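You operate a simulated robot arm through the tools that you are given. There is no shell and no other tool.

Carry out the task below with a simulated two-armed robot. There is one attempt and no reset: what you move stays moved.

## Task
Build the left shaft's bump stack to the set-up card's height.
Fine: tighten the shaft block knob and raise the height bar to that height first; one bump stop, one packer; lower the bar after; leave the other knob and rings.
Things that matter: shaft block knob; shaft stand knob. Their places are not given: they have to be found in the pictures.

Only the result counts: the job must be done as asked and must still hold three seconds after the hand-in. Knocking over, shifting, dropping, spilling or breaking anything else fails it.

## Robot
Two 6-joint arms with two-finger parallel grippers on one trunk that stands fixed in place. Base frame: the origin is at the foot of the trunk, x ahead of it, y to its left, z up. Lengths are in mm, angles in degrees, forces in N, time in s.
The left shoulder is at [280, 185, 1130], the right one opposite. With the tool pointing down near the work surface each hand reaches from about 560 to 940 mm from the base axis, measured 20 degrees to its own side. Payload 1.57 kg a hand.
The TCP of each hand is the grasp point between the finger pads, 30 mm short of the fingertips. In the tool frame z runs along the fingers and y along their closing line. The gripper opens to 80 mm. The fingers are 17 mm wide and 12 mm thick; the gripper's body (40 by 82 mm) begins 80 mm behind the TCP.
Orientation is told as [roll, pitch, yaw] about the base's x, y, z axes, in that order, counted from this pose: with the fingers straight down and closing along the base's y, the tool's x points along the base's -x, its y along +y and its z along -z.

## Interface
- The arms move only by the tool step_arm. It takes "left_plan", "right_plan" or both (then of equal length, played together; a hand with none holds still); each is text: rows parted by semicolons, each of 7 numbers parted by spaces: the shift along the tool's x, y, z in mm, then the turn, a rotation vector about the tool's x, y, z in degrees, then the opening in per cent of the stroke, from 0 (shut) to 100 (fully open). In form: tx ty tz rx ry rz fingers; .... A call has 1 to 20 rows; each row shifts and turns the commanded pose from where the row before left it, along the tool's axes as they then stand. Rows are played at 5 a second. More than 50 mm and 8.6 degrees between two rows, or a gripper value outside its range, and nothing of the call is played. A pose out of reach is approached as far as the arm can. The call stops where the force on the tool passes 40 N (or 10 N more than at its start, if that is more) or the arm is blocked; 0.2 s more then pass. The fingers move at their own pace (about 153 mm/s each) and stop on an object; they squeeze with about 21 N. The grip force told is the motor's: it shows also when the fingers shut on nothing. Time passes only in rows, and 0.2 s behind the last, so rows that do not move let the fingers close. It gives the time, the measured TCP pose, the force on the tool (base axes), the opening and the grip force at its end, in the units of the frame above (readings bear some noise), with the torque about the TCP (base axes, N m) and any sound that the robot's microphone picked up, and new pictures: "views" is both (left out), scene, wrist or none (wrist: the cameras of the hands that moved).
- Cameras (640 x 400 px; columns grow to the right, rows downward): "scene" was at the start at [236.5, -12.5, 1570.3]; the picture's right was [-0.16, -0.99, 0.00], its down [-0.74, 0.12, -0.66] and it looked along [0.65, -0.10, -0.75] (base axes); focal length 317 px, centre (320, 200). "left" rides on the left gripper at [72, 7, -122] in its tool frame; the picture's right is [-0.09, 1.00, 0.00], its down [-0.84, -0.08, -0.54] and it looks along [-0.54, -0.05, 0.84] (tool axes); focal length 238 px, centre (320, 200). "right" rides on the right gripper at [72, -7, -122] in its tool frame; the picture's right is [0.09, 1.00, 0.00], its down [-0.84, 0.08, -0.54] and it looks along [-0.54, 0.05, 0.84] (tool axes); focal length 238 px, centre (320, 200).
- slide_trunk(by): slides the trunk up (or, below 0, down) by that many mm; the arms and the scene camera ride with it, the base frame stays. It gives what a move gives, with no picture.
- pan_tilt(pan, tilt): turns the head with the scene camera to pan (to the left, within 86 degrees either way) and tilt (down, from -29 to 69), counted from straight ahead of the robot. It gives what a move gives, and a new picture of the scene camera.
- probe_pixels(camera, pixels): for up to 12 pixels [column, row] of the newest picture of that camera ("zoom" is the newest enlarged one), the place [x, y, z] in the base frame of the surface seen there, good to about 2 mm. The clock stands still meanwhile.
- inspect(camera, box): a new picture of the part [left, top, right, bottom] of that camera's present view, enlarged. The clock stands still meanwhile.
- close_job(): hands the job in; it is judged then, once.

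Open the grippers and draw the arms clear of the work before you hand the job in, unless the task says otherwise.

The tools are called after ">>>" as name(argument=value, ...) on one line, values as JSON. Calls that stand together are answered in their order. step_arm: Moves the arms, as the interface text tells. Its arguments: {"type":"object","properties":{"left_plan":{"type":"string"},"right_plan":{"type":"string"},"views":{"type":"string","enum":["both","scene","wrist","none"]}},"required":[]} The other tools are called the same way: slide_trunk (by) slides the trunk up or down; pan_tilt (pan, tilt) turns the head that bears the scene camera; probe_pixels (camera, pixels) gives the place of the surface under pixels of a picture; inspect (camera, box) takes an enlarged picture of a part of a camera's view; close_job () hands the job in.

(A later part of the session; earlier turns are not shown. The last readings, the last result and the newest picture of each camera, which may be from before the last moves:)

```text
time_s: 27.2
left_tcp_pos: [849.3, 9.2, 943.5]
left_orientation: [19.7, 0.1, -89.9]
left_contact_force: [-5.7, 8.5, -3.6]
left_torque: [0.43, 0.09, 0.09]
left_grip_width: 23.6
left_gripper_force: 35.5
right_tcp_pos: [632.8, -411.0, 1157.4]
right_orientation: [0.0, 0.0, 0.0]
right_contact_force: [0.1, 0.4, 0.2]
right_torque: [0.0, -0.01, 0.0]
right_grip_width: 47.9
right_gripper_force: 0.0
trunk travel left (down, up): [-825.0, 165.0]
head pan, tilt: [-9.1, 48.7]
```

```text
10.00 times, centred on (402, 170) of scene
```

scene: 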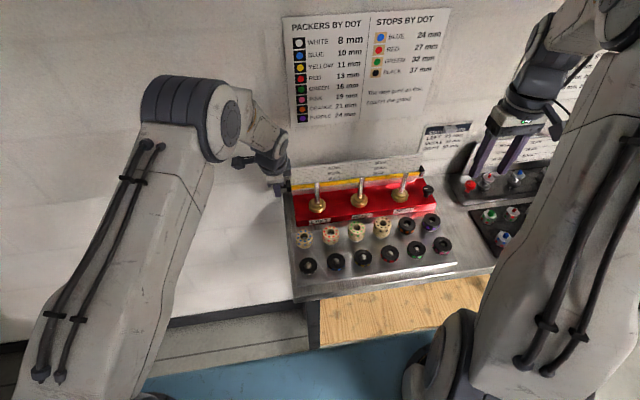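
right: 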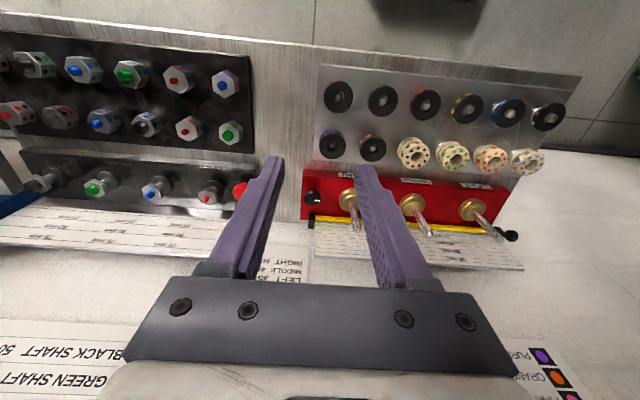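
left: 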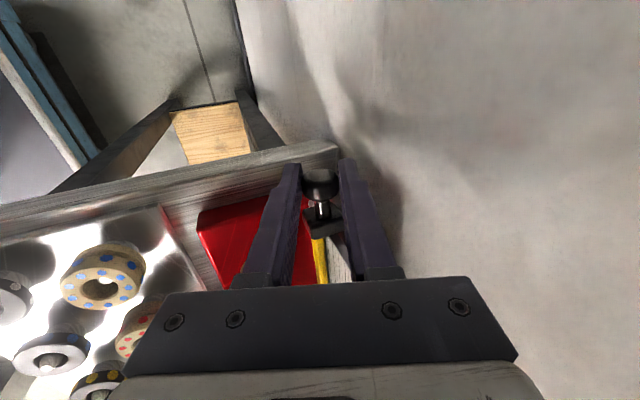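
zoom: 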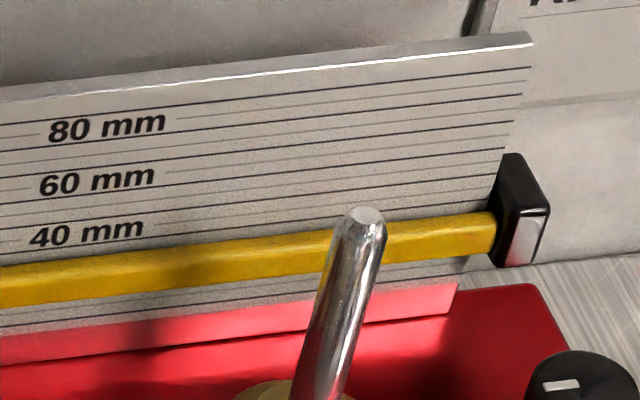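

The bar followed the handle evenly. I probe bar top edge, the ruler labels and lines, and the gland to fix the reading.

>>> inspect(camera="scene", box=[318, 162, 342, 192])

>>> inspect(camera="scene", box=[316, 166, 348, 186])

>>> probe_pixels(camera="zoom", pixels=[[150, 140], [300, 60], [300, 120], [300, 170], [300, 225], [300, 260], [300, 275], [300, 290], [300, 310], [300, 330], [300, 350], [500, 250]])

```text
13.33 times, centred on (330, 177) of scene
```

zoom: 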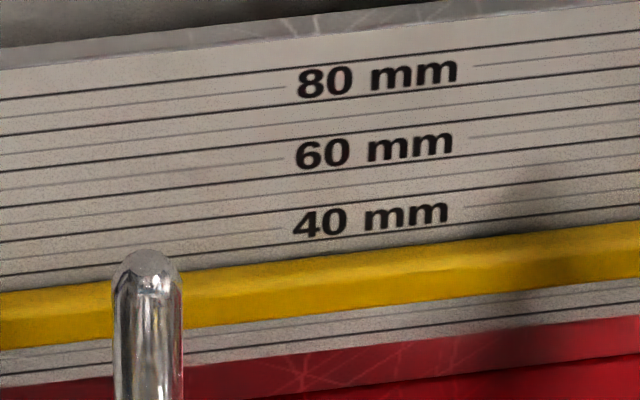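

```text
16.00 times, centred on (332, 176) of scene
```

zoom: 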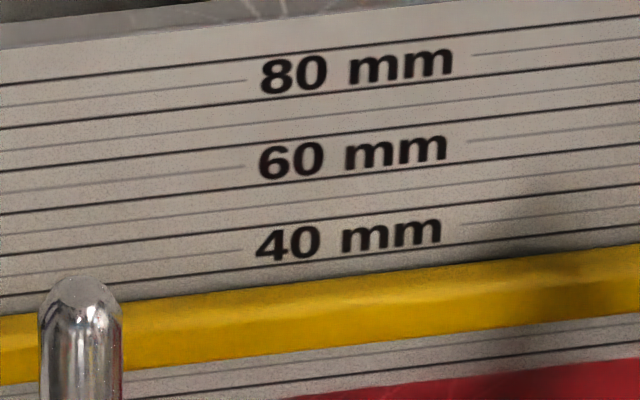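

```text
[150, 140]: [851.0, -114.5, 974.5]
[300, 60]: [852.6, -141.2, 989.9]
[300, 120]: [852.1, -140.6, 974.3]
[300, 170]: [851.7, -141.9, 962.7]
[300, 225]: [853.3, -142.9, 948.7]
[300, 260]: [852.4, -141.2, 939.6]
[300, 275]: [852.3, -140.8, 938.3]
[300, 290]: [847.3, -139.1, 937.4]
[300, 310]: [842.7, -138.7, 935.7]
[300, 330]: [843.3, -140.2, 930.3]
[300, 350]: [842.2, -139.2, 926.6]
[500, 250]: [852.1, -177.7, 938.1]
```

Bar top is now at z≈937.4 versus 908.6 at the start, about 29 mm up. I raise 6 mm more and compare with the first picture's ruler gap.

>>> step_arm(left_plan="0 1.03 -2.82 0 0 0 10; 0 1.03 -2.82 0 0 0 10; 0 0 0 0 0 0 10; 0 0 0 0 0 0 10", views="scene")

>>> inspect(camera="scene", box=[290, 166, 338, 196])

>>> probe_pixels(camera="zoom", pixels=[[150, 240], [150, 245], [150, 250], [150, 255], [150, 260], [450, 210], [450, 215], [450, 220], [450, 225], [450, 230], [150, 235], [450, 235]])

```text
time_s: 28.2
left_tcp_pos: [849.6, 10.0, 950.8]
left_orientation: [19.9, 0.0, -89.8]
left_contact_force: [-7.4, 11.3, -2.5]
left_torque: [0.31, 0.12, 0.1]
left_grip_width: 23.7
left_gripper_force: 35.9
right_tcp_pos: [632.2, -411.3, 1158.7]
right_orientation: [0.0, -0.1, 0.0]
right_contact_force: [0.8, -0.4, 0.0]
right_torque: [0.02, 0.03, -0.02]
right_grip_width: 47.9
right_gripper_force: 0.1
trunk travel left (down, up): [-825.0, 165.0]
head pan, tilt: [-9.1, 48.7]
```

scene: 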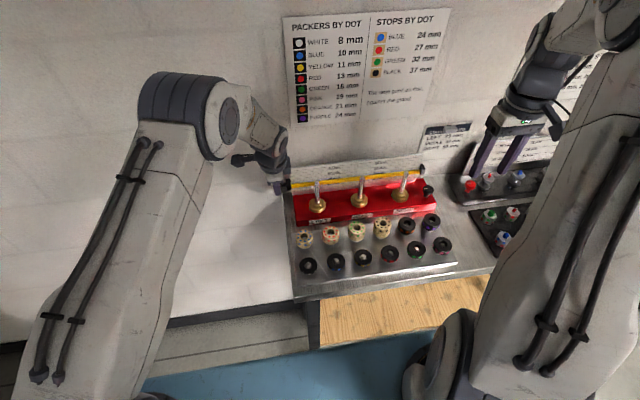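

```text
13.33 times, centred on (314, 181) of scene
```

zoom: 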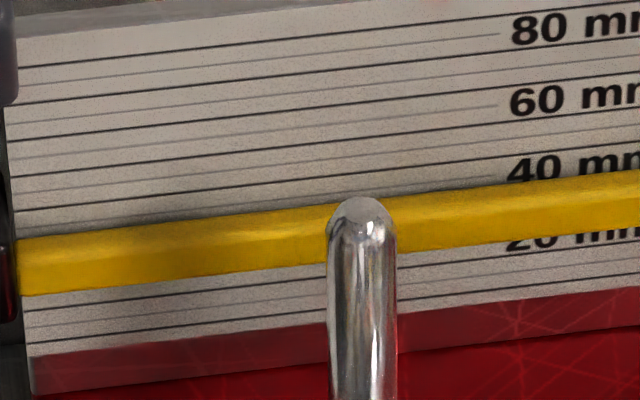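

```text
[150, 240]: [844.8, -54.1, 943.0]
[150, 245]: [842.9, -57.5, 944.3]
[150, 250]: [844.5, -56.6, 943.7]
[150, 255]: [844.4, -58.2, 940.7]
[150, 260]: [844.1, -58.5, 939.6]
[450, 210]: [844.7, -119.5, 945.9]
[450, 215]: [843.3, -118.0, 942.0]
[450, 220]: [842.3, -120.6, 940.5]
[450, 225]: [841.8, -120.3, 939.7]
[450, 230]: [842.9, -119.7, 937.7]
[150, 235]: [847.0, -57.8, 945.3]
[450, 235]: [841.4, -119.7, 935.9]
```

Bar top now reads about 944–945 mm. I enlarge the edge against the ruler lines to read it more exactly.

>>> inspect(camera="scene", box=[293, 176, 309, 191])

>>> inspect(camera="scene", box=[326, 170, 342, 180])

>>> inspect(camera="scene", box=[296, 180, 312, 190])

>>> probe_pixels(camera="zoom", pixels=[[320, 20], [320, 50], [320, 80], [320, 100], [320, 120], [320, 140], [320, 160], [320, 180], [320, 200], [320, 220], [320, 240], [320, 300]])

```text
16.00 times, centred on (301, 184) of scene
```

zoom: 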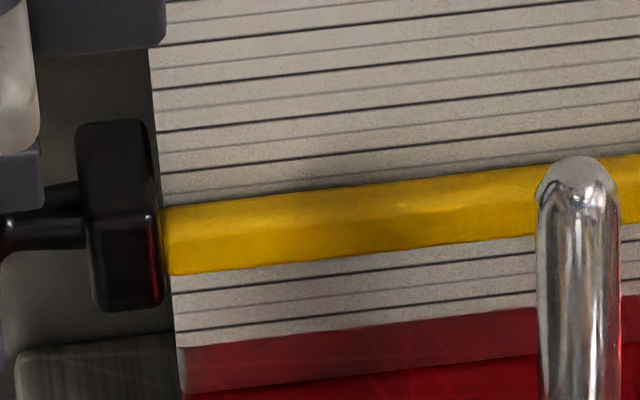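

```text
16.00 times, centred on (334, 175) of scene
```

zoom: 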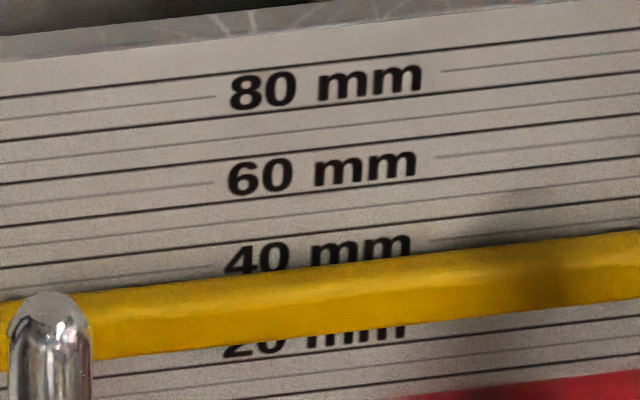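

```text
16.00 times, centred on (304, 185) of scene
```

zoom: 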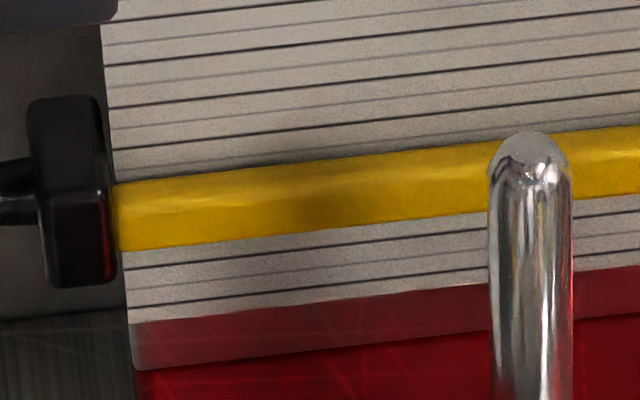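

```text
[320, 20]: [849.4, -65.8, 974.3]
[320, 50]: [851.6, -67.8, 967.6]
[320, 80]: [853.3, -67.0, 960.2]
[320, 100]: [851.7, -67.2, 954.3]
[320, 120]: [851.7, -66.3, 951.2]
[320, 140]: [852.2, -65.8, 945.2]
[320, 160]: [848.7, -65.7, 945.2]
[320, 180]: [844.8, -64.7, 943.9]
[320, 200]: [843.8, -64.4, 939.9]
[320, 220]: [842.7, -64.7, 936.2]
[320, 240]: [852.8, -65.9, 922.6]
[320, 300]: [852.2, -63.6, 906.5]
```

I average many probes on the bar's top face and on the gland's top face to get the true difference.

>>> inspect(camera="scene", box=[328, 160, 368, 185])

>>> probe_pixels(camera="zoom", pixels=[[60, 315], [60, 320], [120, 308], [120, 314], [200, 300], [200, 306], [280, 292], [280, 297], [360, 283], [360, 289], [440, 275], [440, 281]])

>>> inspect(camera="scene", box=[297, 192, 337, 217])

>>> probe_pixels(camera="zoom", pixels=[[270, 190], [280, 210], [300, 240], [320, 245], [340, 245], [360, 240], [380, 230], [390, 210], [400, 190], [260, 180], [310, 255], [350, 255]])

```text
16.00 times, centred on (348, 172) of scene
```

zoom: 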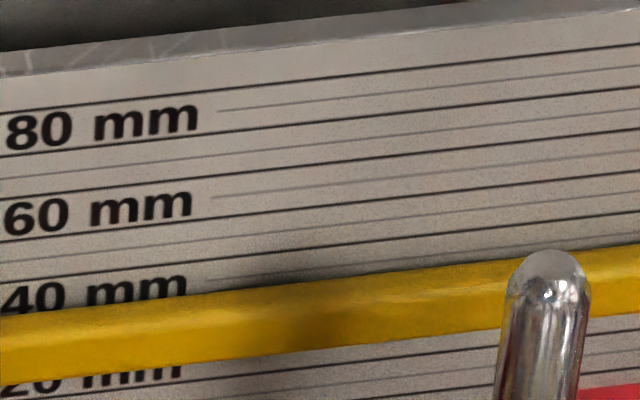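

```text
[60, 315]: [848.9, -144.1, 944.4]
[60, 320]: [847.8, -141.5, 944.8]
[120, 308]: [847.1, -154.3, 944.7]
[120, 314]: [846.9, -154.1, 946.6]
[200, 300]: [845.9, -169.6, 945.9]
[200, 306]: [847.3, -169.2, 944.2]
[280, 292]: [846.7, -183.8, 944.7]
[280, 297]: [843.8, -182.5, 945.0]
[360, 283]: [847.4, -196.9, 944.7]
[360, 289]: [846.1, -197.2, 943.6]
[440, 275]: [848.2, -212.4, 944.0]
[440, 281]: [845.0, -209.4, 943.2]
```

```text
16.00 times, centred on (317, 204) of scene
```

zoom: 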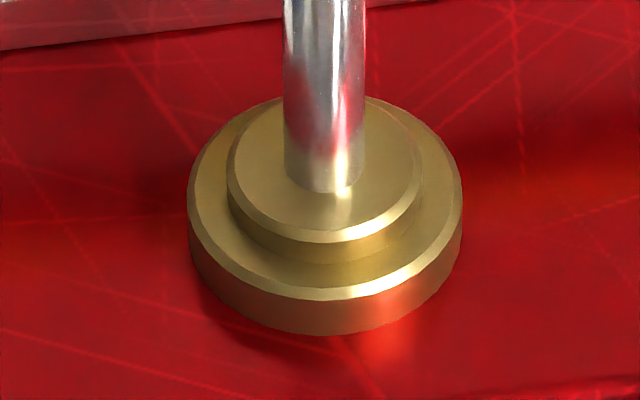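

```text
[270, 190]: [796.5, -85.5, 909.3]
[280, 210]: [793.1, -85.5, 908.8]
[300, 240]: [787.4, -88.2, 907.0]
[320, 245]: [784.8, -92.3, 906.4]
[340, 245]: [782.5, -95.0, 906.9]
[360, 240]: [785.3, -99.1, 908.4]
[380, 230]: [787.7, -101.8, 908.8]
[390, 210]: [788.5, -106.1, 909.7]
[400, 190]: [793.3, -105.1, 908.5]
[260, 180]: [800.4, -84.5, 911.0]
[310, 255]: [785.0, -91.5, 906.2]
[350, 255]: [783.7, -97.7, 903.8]
```

Bar top averages 944.65 and gland top 909.2, so the bar stands 35.4 mm up, on the 35 line. I release the handle and back off along the tool axis, then check that it holds.

>>> step_arm(left_plan="0 0 0 0 0 0 30; 0 0 0 0 0 0 50; 0 0 0 0 0 0 50; 0 0 -20 0 0 0 50; 0 0 -40 0 0 0 50; 0 0 -40 0 0 0 50; 30 0 -20 0 0 0 50")

>>> inspect(camera="scene", box=[328, 160, 368, 185])

>>> probe_pixels(camera="zoom", pixels=[[60, 315], [60, 320], [120, 308], [120, 314], [200, 300], [200, 306], [280, 292], [280, 297], [360, 283], [360, 289], [440, 275], [440, 281]])

```text
time_s: 29.8
left_tcp_pos: [806.6, 36.8, 1063.0]
left_orientation: [20.0, 0.0, -90.0]
left_contact_force: [-0.5, -0.3, -0.1]
left_torque: [0.04, 0.01, 0.0]
left_grip_width: 40.0
left_gripper_force: 0.0
right_tcp_pos: [632.3, -411.2, 1156.9]
right_orientation: [0.0, 0.0, 0.0]
right_contact_force: [0.0, -0.7, -0.2]
right_torque: [0.03, -0.02, 0.03]
right_grip_width: 47.8
right_gripper_force: 0.1
trunk travel left (down, up): [-825.0, 165.0]
head pan, tilt: [-9.1, 48.7]
```

scene: 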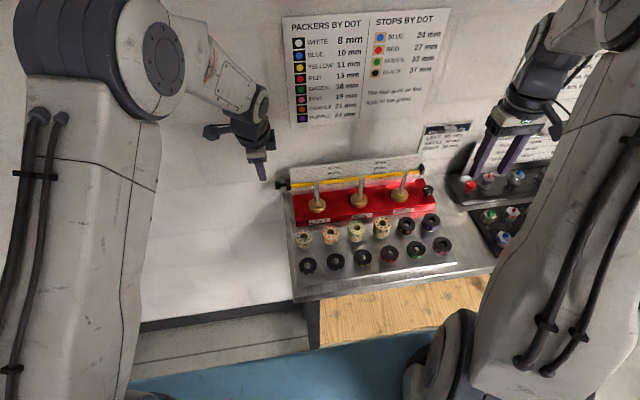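
left: 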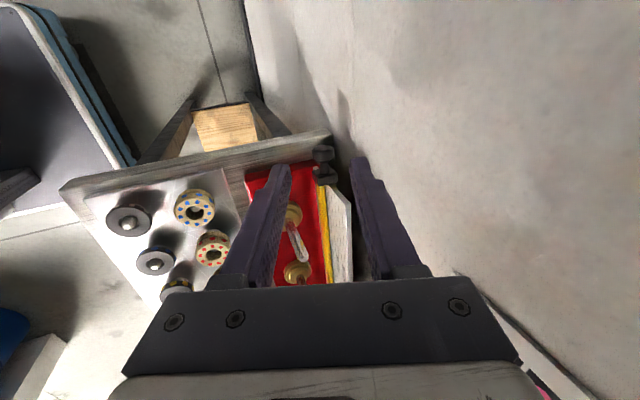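

```text
16.00 times, centred on (348, 172) of scene
```

zoom: 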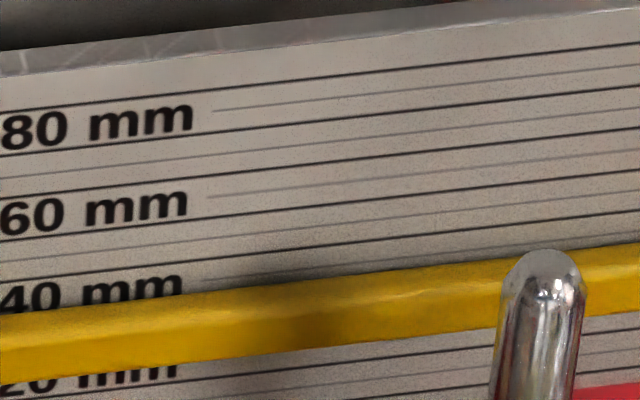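

```text
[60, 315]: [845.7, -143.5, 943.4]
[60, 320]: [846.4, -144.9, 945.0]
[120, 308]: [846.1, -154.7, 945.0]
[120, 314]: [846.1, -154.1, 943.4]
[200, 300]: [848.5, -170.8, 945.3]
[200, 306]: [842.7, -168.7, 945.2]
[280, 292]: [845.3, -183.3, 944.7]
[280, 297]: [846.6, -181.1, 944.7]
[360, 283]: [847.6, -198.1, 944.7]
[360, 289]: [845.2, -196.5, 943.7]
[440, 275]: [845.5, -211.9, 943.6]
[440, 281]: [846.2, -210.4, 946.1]
```

The bar holds at 944.6 after release. I withdraw the left hand to the side and then look at the blue stop and yellow packer closely.

>>> step_arm(left_plan="0 -30 -20 6.67 0 0 50; 0 -30 -20 6.67 0 0 50; 0 -30 -20 6.66 0 0 50; 30 -30 -10 0 0 -8.2 50; 30 -30 -10 0 0 -8.2 50; 30 -20 -10 0 0 -8.2 50; 30 0 0 0 0 -8.2 50; 20 0 0 0 0 -8.2 50; 0 0 0 0 0 -8.2 50; 0 0 0 0 0 -8.2 50; 0 0 0 0 0 -8.2 50; 0 0 0 0 0 -8.2 50; 0 0 0 0 0 -8.2 50; 0 0 0 0 0 -8 50", views="scene")

>>> inspect(camera="scene", box=[285, 222, 333, 252])

>>> inspect(camera="scene", box=[340, 240, 388, 270])

```text
time_s: 32.8
left_tcp_pos: [592.7, 159.0, 1132.3]
left_orientation: [-0.1, 0.1, 0.2]
left_contact_force: [1.0, -0.4, 0.0]
left_torque: [0.03, -0.03, 0.01]
left_grip_width: 40.2
left_gripper_force: 0.1
right_tcp_pos: [633.1, -412.0, 1157.7]
right_orientation: [0.0, 0.1, 0.0]
right_contact_force: [-0.2, 0.0, 0.7]
right_torque: [-0.04, -0.02, 0.0]
right_grip_width: 47.8
right_gripper_force: 0.1
trunk travel left (down, up): [-825.0, 165.0]
head pan, tilt: [-9.1, 48.7]
```

scene: 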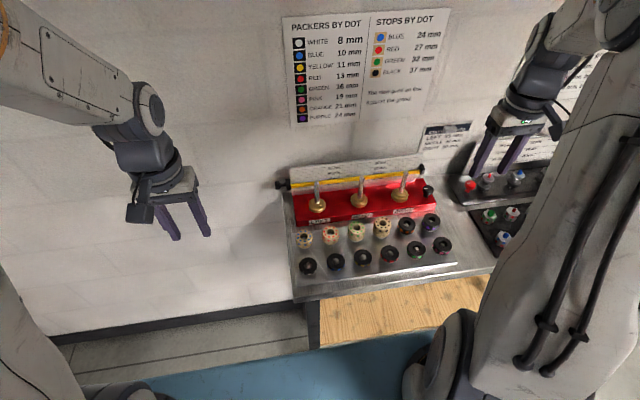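

```text
13.33 times, centred on (309, 237) of scene
```

zoom: 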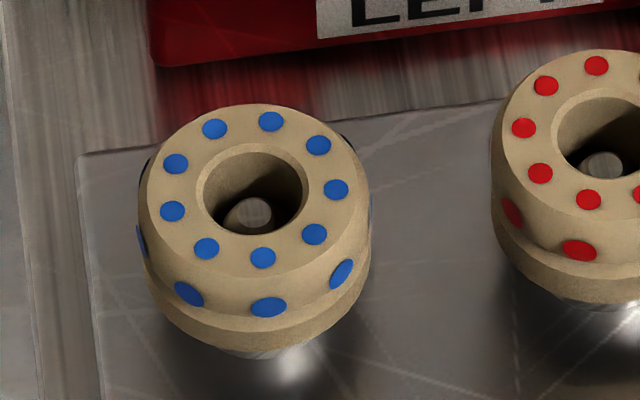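

```text
13.33 times, centred on (364, 255) of scene
```

zoom: 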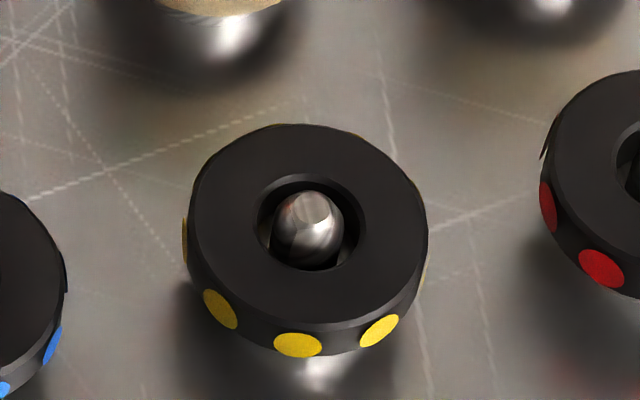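

Both rings sit on raised pegs. I probe the rim points of the blue stop and the yellow packer to fix their centres, heights and diameters.

>>> probe_pixels(camera="zoom", pixels=[[200, 220], [415, 220], [310, 135], [310, 305], [310, 210], [240, 160], [380, 280], [300, 350], [300, 375], [300, 390], [310, 330], [480, 330]])

>>> inspect(camera="scene", box=[285, 222, 333, 252])

>>> probe_pixels(camera="zoom", pixels=[[255, 115], [255, 275], [155, 190], [355, 190], [180, 135], [330, 250], [255, 290], [255, 330], [255, 215], [420, 250], [255, 355], [240, 350]])

```text
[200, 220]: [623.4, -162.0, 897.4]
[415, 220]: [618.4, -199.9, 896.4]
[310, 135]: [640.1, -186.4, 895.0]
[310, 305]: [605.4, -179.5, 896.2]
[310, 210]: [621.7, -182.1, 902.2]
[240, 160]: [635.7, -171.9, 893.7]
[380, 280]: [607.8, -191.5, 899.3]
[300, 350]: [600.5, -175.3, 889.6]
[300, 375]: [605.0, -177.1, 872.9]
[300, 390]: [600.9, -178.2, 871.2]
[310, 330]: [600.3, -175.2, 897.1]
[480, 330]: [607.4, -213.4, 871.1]
```

```text
13.33 times, centred on (309, 237) of scene
```

zoom: 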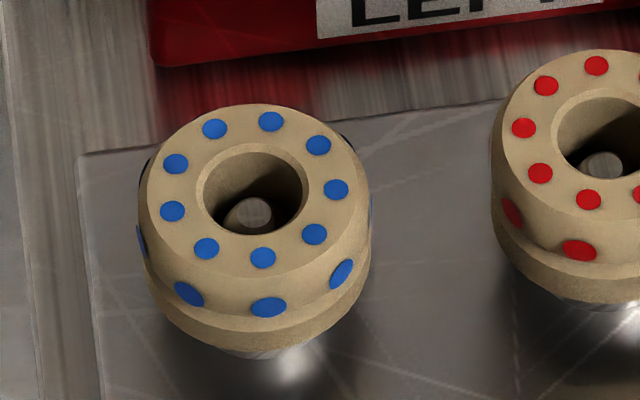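

```text
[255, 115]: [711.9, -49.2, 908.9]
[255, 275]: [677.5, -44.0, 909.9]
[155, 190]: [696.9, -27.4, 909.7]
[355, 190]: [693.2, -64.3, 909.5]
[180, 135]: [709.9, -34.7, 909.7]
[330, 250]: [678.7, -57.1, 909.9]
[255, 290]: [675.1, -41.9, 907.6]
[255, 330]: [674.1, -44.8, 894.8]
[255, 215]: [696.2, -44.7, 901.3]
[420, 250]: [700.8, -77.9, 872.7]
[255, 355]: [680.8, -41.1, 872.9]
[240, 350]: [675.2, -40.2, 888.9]
```

Blue stop: centre ≈(694.7,-46), top 909.7, diameter ~38; yellow packer: centre ≈(621.5,-181), top 896.5. I bring the right hand above the blue stop with the fingers at 60 mm.

>>> step_arm(right_plan="-6.9 40.6 17.4 0 0 0 75; -6.9 40.6 17.4 0 0 0 75; -6.9 40.6 17.4 0 0 0 75; -6.9 40.6 17.4 0 0 0 75; -6.9 40.6 17.4 0 0 0 75; -6.9 40.6 17.4 0 0 0 75; -6.9 40.6 17.4 0 0 0 75; -6.9 40.6 17.4 0 0 0 75; -6.9 40.6 17.4 0 0 0 75; 0 0 0 0 0 0 75")

>>> inspect(camera="right", box=[256, 100, 384, 180])

```text
time_s: 35.0
left_tcp_pos: [593.1, 160.4, 1131.0]
left_orientation: [0.0, 0.1, 0.1]
left_contact_force: [0.8, 0.1, -0.1]
left_torque: [-0.04, -0.02, 0.0]
left_grip_width: 39.8
left_gripper_force: 0.1
right_tcp_pos: [693.5, -47.6, 999.7]
right_orientation: [-0.1, 0.0, 0.0]
right_contact_force: [1.1, -0.3, -0.6]
right_torque: [-0.02, 0.02, 0.0]
right_grip_width: 60.4
right_gripper_force: 0.0
trunk travel left (down, up): [-825.0, 165.0]
head pan, tilt: [-9.1, 48.7]
```

scene: 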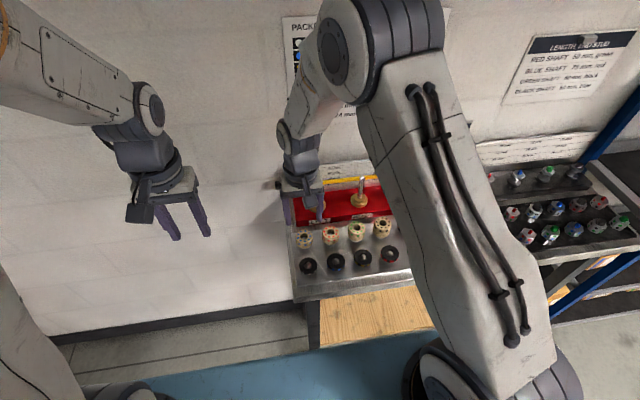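
right: 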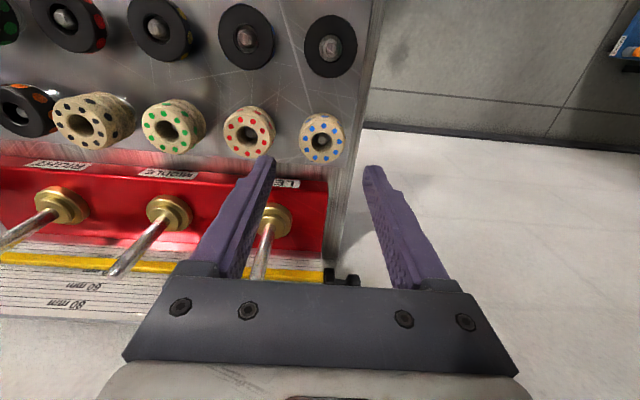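

```text
5.00 times, centred on (320, 140) of right
```

zoom: 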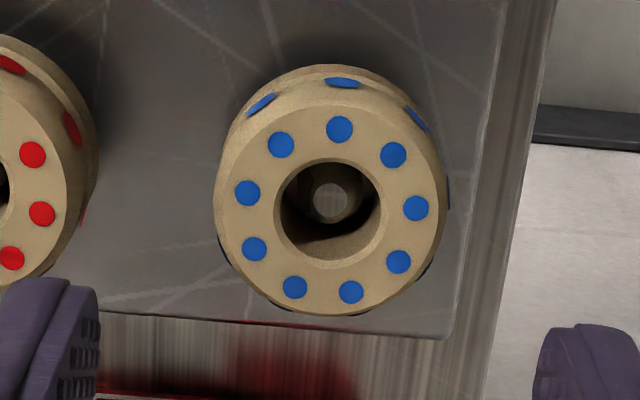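

The blue stop is at (321,140) in the right picture. I probe its rim for the exact centre.

>>> probe_pixels(camera="zoom", pixels=[[222, 210], [440, 210], [330, 108], [330, 308], [280, 215], [385, 215], [330, 160], [330, 267], [330, 198], [250, 150], [410, 270], [410, 150]])

```text
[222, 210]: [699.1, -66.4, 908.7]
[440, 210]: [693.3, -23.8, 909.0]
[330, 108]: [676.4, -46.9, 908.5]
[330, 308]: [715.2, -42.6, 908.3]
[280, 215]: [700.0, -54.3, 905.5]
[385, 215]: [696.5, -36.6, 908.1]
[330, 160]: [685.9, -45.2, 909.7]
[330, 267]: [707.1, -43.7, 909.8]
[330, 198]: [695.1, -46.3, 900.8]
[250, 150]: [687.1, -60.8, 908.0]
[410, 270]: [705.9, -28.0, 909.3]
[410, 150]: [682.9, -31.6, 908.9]
```

The stop's centre is (695.5,-45.5). I shift 2 mm in x and y, descend to TCP z≈922 and close on the body.

>>> step_arm(right_plan="-2 2 26 0 0 0 75; 0 0 26 0 0 0 75; 0 0 25.5 0 0 0 75; 0 0 0 0 0 0 75; 0 0 0 0 0 0 30; 0 0 0 0 0 0 30; 0 0 0 0 0 0 30", views="wrist")

```text
time_s: 36.6
left_tcp_pos: [592.3, 160.6, 1130.7]
left_orientation: [0.0, 0.0, 0.0]
left_contact_force: [-0.4, -0.4, 0.4]
left_torque: [-0.04, -0.01, -0.01]
left_grip_width: 40.1
left_gripper_force: 0.0
right_tcp_pos: [697.9, -45.7, 922.5]
right_orientation: [0.1, 0.0, 0.0]
right_contact_force: [-0.7, -0.9, 0.5]
right_torque: [-0.02, -0.01, 0.0]
right_grip_width: 36.8
right_gripper_force: 20.9
trunk travel left (down, up): [-825.0, 165.0]
head pan, tilt: [-9.1, 48.7]
```

right: 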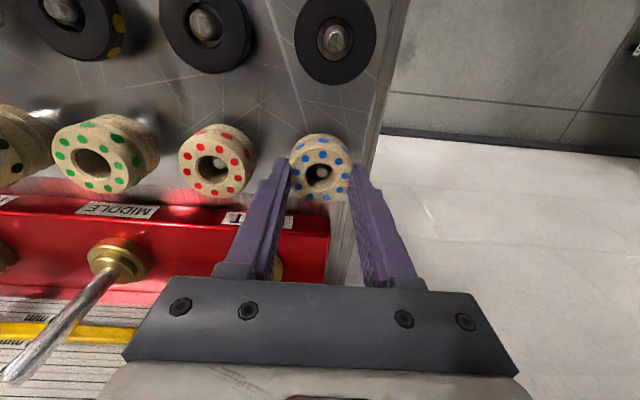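

The grip reads 36.8 mm with 21 N. I lift 120 mm straight up, and check the ring stayed in the fingers.

>>> step_arm(right_plan="0 0 0 0 0 0 30; 0 0 -15 0 0 0 30; 0 0 -30 0 0 0 30; 0 0 -37 0 0 0 30; 0 0 -38 0 0 0 30; 0 0 0 0 0 0 30", views="both")

```text
time_s: 38.0
left_tcp_pos: [592.4, 158.8, 1130.9]
left_orientation: [0.0, 0.0, 0.1]
left_contact_force: [0.2, 0.0, 0.3]
left_torque: [-0.04, -0.02, -0.02]
left_grip_width: 40.2
left_gripper_force: 0.0
right_tcp_pos: [693.9, -44.7, 1043.4]
right_orientation: [0.0, 0.1, 0.0]
right_contact_force: [0.0, 0.1, -1.2]
right_torque: [0.0, 0.02, -0.01]
right_grip_width: 36.9
right_gripper_force: 21.3
trunk travel left (down, up): [-825.0, 165.0]
head pan, tilt: [-9.1, 48.7]
```

scene: 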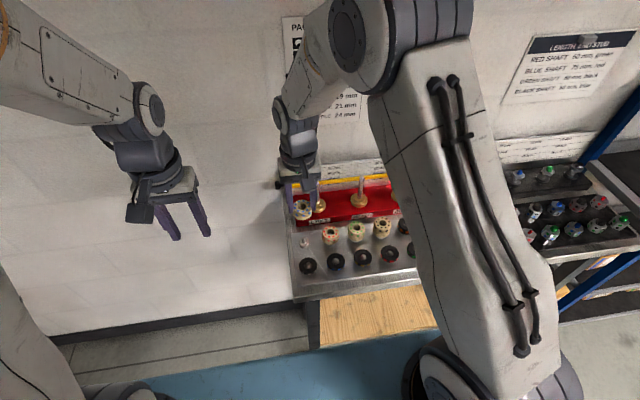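
right: 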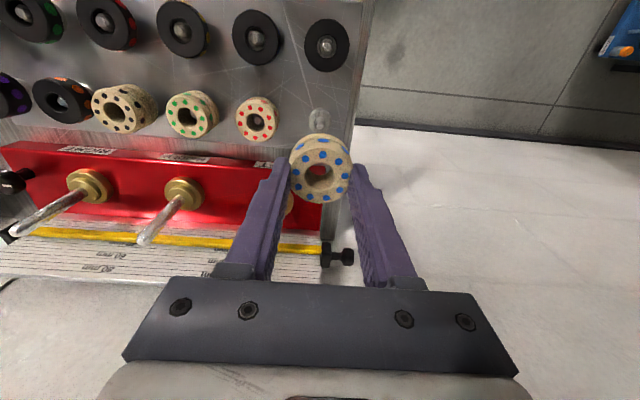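

The blue stop is held and level. I shift to one side (about x 745, y −155) so that the left shaft comes into the right camera's view for an exact fix.

>>> step_arm(right_plan="-17 -37 -3 0 0 0 30; -17 -37 -3 0 0 0 30; -17 -37 -3 0 0 0 30; 0 0 0 0 0 0 30", views="wrist")

```text
time_s: 39.0
left_tcp_pos: [591.6, 160.5, 1131.4]
left_orientation: [0.1, 0.0, 0.1]
left_contact_force: [0.3, -0.3, -0.3]
left_torque: [0.01, 0.03, 0.01]
left_grip_width: 40.1
left_gripper_force: 0.0
right_tcp_pos: [747.1, -158.8, 1052.3]
right_orientation: [0.0, -0.1, 0.0]
right_contact_force: [-0.2, -0.6, -0.4]
right_torque: [0.02, 0.01, -0.02]
right_grip_width: 36.9
right_gripper_force: 20.8
trunk travel left (down, up): [-825.0, 165.0]
head pan, tilt: [-9.1, 48.7]
```

right: 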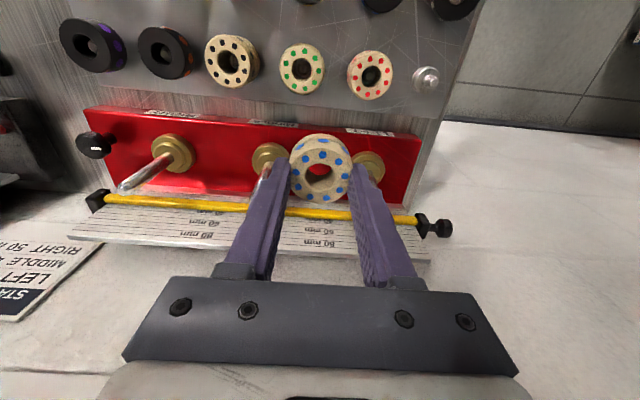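

The left gland shows at (368,165) but its shaft is behind the finger, so I move another 60 mm in −y.

>>> step_arm(right_plan="0 -35 0 0 0 0 30; 0 -35 0 0 0 0 30; 0 0 0 0 0 0 30", views="wrist")

>>> inspect(camera="right", box=[400, 130, 512, 200])

>>> inspect(camera="right", box=[272, 120, 368, 210])

```text
time_s: 39.8
left_tcp_pos: [592.3, 159.8, 1131.8]
left_orientation: [0.0, 0.1, 0.0]
left_contact_force: [-0.7, -0.6, -0.3]
left_torque: [-0.02, 0.0, 0.02]
left_grip_width: 39.8
left_gripper_force: 0.0
right_tcp_pos: [746.4, -228.6, 1051.3]
right_orientation: [0.0, 0.0, 0.0]
right_contact_force: [1.0, 0.3, -0.6]
right_torque: [0.03, -0.01, -0.02]
right_grip_width: 36.7
right_gripper_force: 21.0
trunk travel left (down, up): [-825.0, 165.0]
head pan, tilt: [-9.1, 48.7]
```

right: 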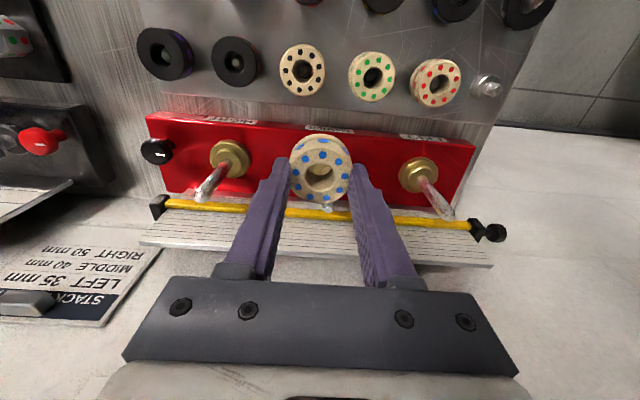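

```text
5.71 times, centred on (456, 165) of right
```

zoom: 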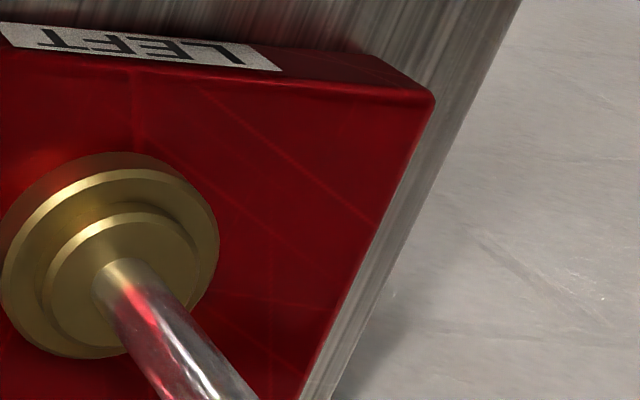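

```text
4.44 times, centred on (320, 165) of right
```

zoom: 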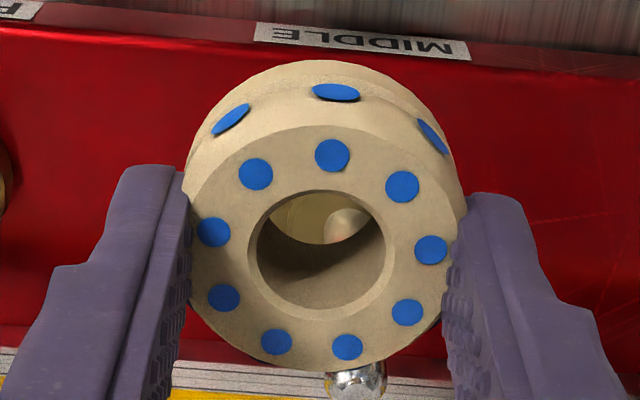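

Both the held ring and the left gland are in view. I probe the ring's bore and rim first, then the shaft and gland.

>>> probe_pixels(camera="zoom", pixels=[[255, 255], [383, 255], [318, 193], [318, 317], [195, 250], [440, 250], [318, 135], [318, 365], [240, 170], [400, 330], [400, 175], [235, 320]])

>>> inspect(camera="right", box=[390, 150, 470, 220])

>>> probe_pixels(camera="right", pixels=[[447, 213], [450, 216], [443, 206], [436, 200], [430, 190], [425, 182], [408, 178], [420, 165], [414, 170], [431, 172], [417, 184], [432, 178]])

```text
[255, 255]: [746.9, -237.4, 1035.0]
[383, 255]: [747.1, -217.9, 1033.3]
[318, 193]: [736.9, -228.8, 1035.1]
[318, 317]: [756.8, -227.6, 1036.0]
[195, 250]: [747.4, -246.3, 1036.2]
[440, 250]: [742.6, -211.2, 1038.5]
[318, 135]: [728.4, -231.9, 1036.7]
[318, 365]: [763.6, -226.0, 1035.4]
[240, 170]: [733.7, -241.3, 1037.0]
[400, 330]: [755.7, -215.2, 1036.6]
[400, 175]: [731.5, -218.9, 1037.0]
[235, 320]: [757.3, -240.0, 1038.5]
```

```text
5.71 times, centred on (430, 185) of right
```

zoom: 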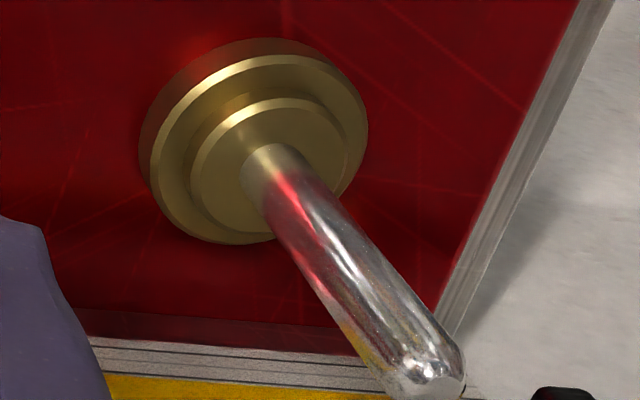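

```text
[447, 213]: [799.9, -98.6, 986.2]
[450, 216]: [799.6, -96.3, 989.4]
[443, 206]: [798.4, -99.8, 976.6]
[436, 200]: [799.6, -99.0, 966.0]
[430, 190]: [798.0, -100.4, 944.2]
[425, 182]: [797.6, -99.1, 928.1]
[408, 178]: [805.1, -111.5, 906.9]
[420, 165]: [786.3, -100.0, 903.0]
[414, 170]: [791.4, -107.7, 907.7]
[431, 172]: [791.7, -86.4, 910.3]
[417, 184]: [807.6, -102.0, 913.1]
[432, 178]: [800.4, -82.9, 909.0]
```

The held ring's centre coincides with the TCP (746.4,-228.3). Shaft surface points suggest an axis near (802,-94.5); I probe the gland rims to confirm.

>>> probe_pixels(camera="zoom", pixels=[[272, 108], [200, 190], [215, 218], [330, 160], [325, 130], [235, 125], [150, 170], [358, 120], [270, 62], [210, 235], [345, 85], [165, 110]])

>>> probe_pixels(camera="zoom", pixels=[[425, 370], [435, 370], [445, 360], [420, 380], [440, 385], [455, 370], [410, 370], [430, 355], [300, 230], [320, 225], [285, 240], [350, 270]])

```text
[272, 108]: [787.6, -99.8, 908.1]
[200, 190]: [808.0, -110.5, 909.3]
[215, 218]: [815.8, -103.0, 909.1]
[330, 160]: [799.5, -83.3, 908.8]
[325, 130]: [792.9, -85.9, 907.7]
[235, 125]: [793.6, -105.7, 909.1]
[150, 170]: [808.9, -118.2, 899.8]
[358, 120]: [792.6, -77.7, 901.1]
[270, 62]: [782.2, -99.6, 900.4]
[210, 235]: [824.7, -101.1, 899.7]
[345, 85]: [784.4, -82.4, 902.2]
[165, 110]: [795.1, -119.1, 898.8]
```

```text
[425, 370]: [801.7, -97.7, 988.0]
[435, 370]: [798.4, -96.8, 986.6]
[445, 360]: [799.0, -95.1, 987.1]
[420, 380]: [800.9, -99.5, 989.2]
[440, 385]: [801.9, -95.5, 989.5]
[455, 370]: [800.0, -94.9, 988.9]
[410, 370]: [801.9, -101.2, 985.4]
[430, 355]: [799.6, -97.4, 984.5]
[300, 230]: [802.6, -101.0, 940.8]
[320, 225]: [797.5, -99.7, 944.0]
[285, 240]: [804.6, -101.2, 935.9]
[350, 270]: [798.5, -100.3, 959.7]
```

Gland centre fits (802.5,-97) in the same camera frame in which the ring is at (746.5,-228.2). I move the ring by (+56,+132) at this height, over the shaft tip.

>>> step_arm(right_plan="-14 33 0 0 0 0 30; -14 33 0 0 0 0 30; -14 33 0 0 0 0 30; -14 33 0 0 0 0 30; 0 0 0 0 0 0 30")

>>> inspect(camera="right", box=[272, 120, 368, 210])

>>> inspect(camera="scene", box=[285, 150, 349, 215])

```text
time_s: 41.0
left_tcp_pos: [593.4, 160.2, 1130.7]
left_orientation: [0.0, 0.0, 0.1]
left_contact_force: [0.5, 0.6, 0.3]
left_torque: [-0.05, -0.03, 0.02]
left_grip_width: 40.1
left_gripper_force: 0.0
right_tcp_pos: [804.5, -96.2, 1052.4]
right_orientation: [0.0, -0.1, 0.0]
right_contact_force: [-0.2, 0.4, 0.6]
right_torque: [-0.01, -0.01, -0.02]
right_grip_width: 36.6
right_gripper_force: 21.2
trunk travel left (down, up): [-825.0, 165.0]
head pan, tilt: [-9.1, 48.7]
```

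scene: 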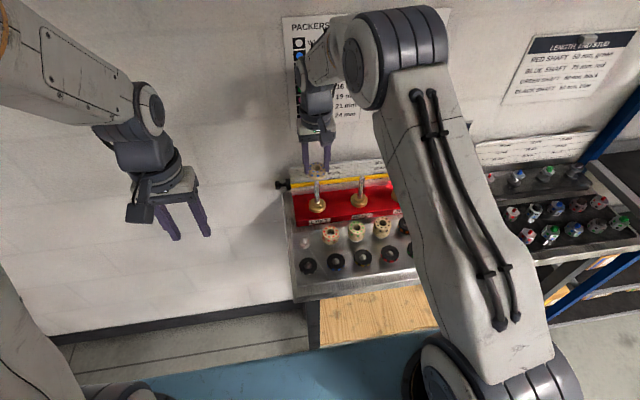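
right: 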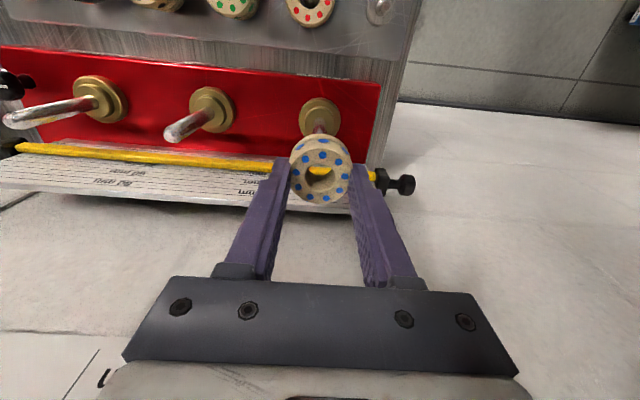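

```text
4.44 times, centred on (320, 165) of right
```

zoom: 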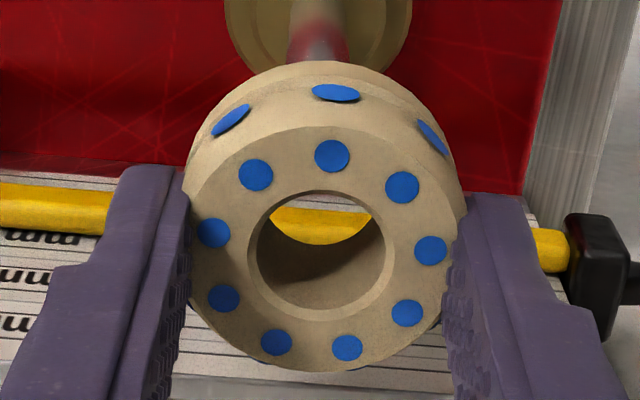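

```text
6.15 times, centred on (317, 182) of scene
```

zoom: 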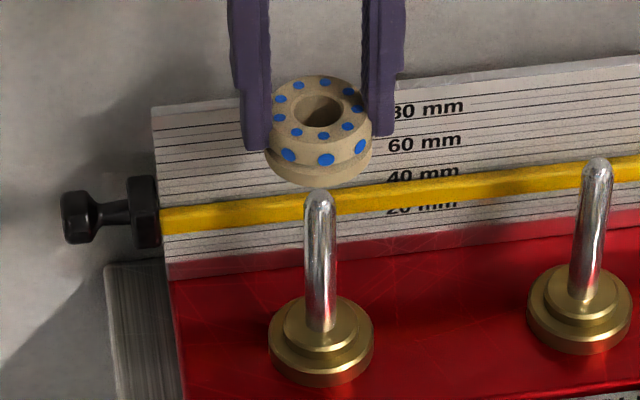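

From the scene camera the ring looks centred over the shaft tip at about (319,190) in the zoom. I probe the ring's rim and the shaft in this same picture to compare.

>>> probe_pixels(camera="zoom", pixels=[[276, 108], [362, 108], [318, 80], [320, 138], [300, 112], [342, 112], [320, 97], [320, 124], [319, 200], [319, 240], [319, 280], [319, 310]])

```text
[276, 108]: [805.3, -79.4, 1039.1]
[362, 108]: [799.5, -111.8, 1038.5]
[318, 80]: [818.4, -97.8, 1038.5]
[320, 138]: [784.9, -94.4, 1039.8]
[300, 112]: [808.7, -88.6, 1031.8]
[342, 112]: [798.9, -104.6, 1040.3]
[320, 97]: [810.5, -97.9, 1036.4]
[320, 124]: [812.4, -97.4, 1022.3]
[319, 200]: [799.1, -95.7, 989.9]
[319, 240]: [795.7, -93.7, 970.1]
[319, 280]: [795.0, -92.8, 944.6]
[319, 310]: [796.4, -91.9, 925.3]
```

In the scene frame the ring centre (801.7,-95.6) agrees with the shaft axis (~802.5,-94.5). I lower slowly, 40 mm, to start the ring over the tip.

>>> step_arm(right_plan="0 0.5 10 0 0 0 30; 0 0 10 0 0 0 30; 0 0 5 0 0 0 30; 0 0 5 0 0 0 30; 0 0 5 0 0 0 30; 0 0 5 0 0 0 30")

>>> inspect(camera="scene", box=[285, 150, 349, 215])

>>> inspect(camera="right", box=[272, 120, 368, 210])

```text
time_s: 42.4
left_tcp_pos: [592.4, 160.0, 1130.9]
left_orientation: [-0.1, 0.0, 0.1]
left_contact_force: [0.5, -0.6, -0.7]
left_torque: [-0.01, -0.02, -0.04]
left_grip_width: 40.1
left_gripper_force: 0.1
right_tcp_pos: [802.5, -92.8, 1011.0]
right_orientation: [0.0, 0.0, 0.0]
right_contact_force: [-0.4, -0.4, 0.0]
right_torque: [0.03, 0.02, 0.01]
right_grip_width: 36.8
right_gripper_force: 21.1
trunk travel left (down, up): [-825.0, 165.0]
head pan, tilt: [-9.1, 48.7]
```

scene: 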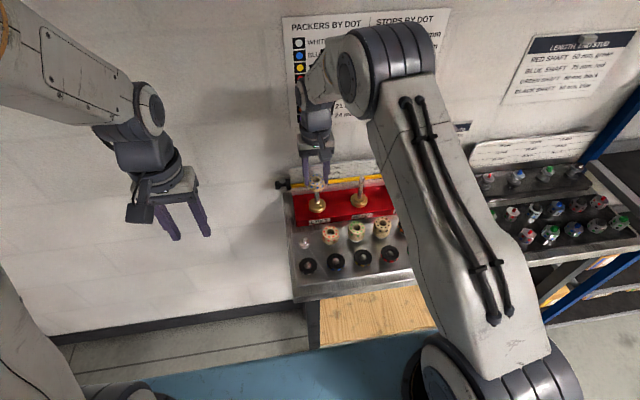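
right: 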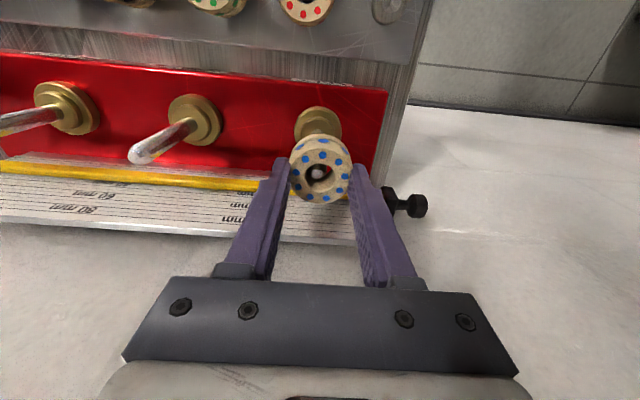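

```text
6.15 times, centred on (317, 182) of scene
```

zoom: 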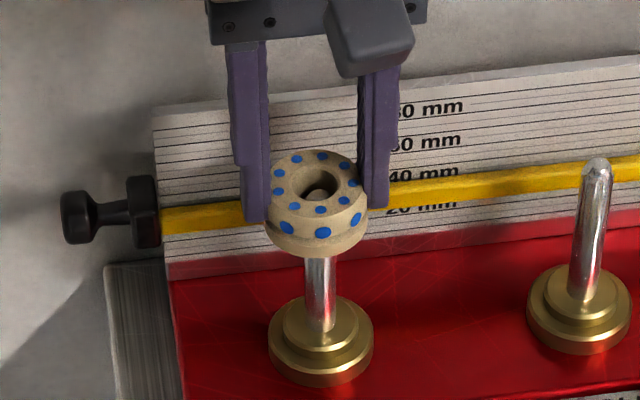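

```text
4.44 times, centred on (320, 165) of right
```

zoom: 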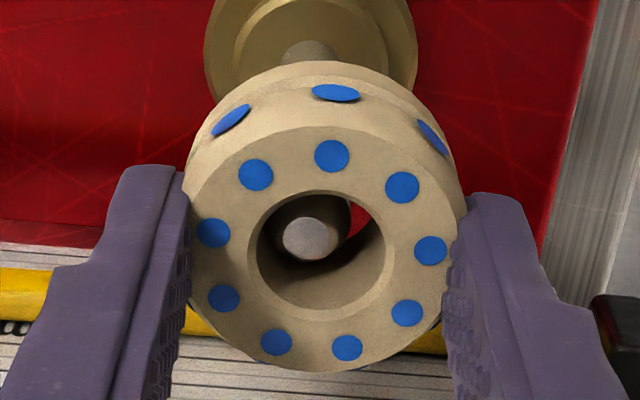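

The shaft tip is inside the bore, sitting slightly left (−y) of centre in the right zoom. I shift −1.5 mm in y and lower 50 mm more with small steps.

>>> step_arm(right_plan="0 -1.5 0 0 0 0 30; 0 0 6 0 0 0 30; 0 0 6 0 0 0 30; 0 0 8 0 0 0 30; 0 0 10 0 0 0 30; 0 0 10 0 0 0 30; 0 0 10 0 0 0 30")

>>> inspect(camera="right", box=[272, 120, 368, 210])

>>> inspect(camera="scene", box=[285, 160, 349, 220])

```text
time_s: 44.0
left_tcp_pos: [592.7, 160.1, 1131.1]
left_orientation: [0.0, 0.0, 0.1]
left_contact_force: [0.1, 0.0, -0.5]
left_torque: [-0.02, -0.03, 0.01]
left_grip_width: 40.3
left_gripper_force: 0.2
right_tcp_pos: [804.4, -95.1, 960.6]
right_orientation: [-0.1, 0.0, 0.0]
right_contact_force: [-1.1, -0.3, 0.3]
right_torque: [0.03, 0.0, 0.0]
right_grip_width: 36.9
right_gripper_force: 21.0
trunk travel left (down, up): [-825.0, 165.0]
head pan, tilt: [-9.1, 48.7]
```

scene: 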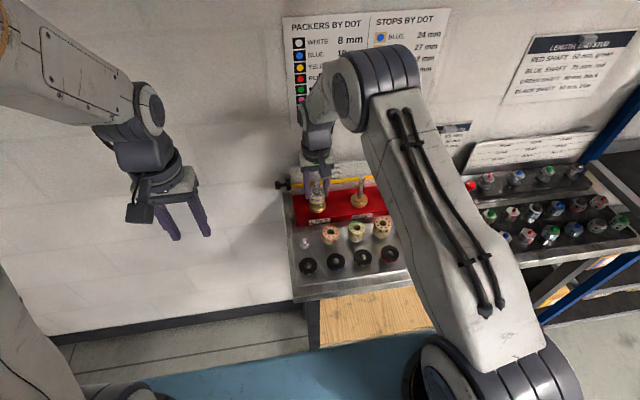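
right: 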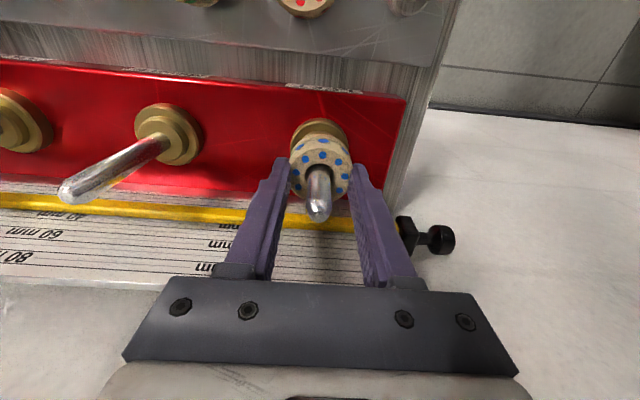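

```text
4.44 times, centred on (320, 165) of right
```

zoom: 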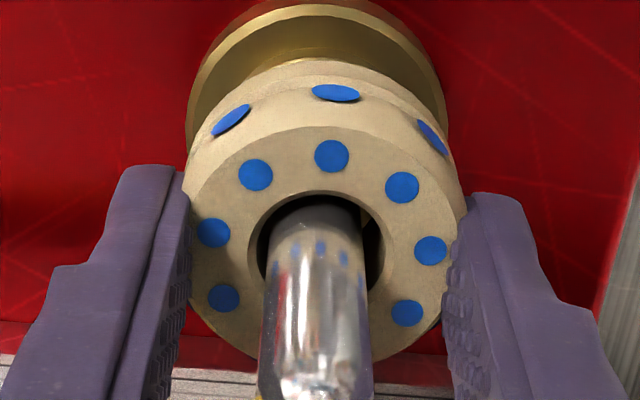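

```text
6.67 times, centred on (317, 190) of scene
```

zoom: 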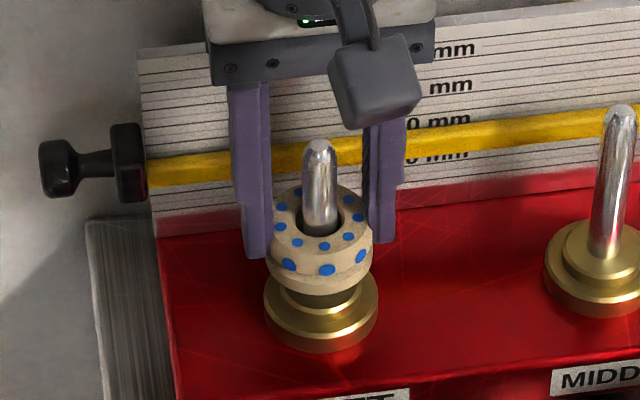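

The ring is well down the shaft with forces near zero and about 14 mm to go. I lower in small steps until it seats on the gland.

>>> step_arm(right_plan="0 -0.5 5 0 0 0 30; 0 0 4 0 0 0 30; 0 0 2 0 0 0 30; 0 0 1.5 0 0 0 30; 0 0 0 0 0 0 30", views="none")

```text
time_s: 45.2
left_tcp_pos: [593.0, 159.7, 1131.8]
left_orientation: [0.1, 0.0, 0.1]
left_contact_force: [-0.1, 0.7, 0.3]
left_torque: [0.0, -0.01, 0.0]
left_grip_width: 40.0
left_gripper_force: 0.0
right_tcp_pos: [802.3, -94.6, 950.1]
right_orientation: [0.0, -0.1, 0.0]
right_contact_force: [-0.5, -0.2, 0.0]
right_torque: [0.03, 0.0, -0.03]
right_grip_width: 36.7
right_gripper_force: 21.0
trunk travel left (down, up): [-825.0, 165.0]
head pan, tilt: [-9.1, 48.7]
```

Still no contact at TCP z 950. I keep lowering 1 mm at a time.

>>> step_arm(right_plan="0 0 1 0 0 0 30; 0 0 1 0 0 0 30; 0 0 1 0 0 0 30; 0 0 0 0 0 0 30", views="none")

```text
time_s: 46.2
left_tcp_pos: [593.0, 160.2, 1131.0]
left_orientation: [0.0, 0.0, 0.1]
left_contact_force: [0.6, 0.3, -0.1]
left_torque: [0.02, -0.01, 0.0]
left_grip_width: 40.0
left_gripper_force: 0.1
right_tcp_pos: [802.9, -95.5, 945.8]
right_orientation: [0.0, 0.0, 0.1]
right_contact_force: [-1.3, 0.3, 2.4]
right_torque: [0.01, 0.0, 0.0]
right_grip_width: 36.7
right_gripper_force: 21.4
trunk travel left (down, up): [-825.0, 165.0]
head pan, tilt: [-9.1, 48.7]
```

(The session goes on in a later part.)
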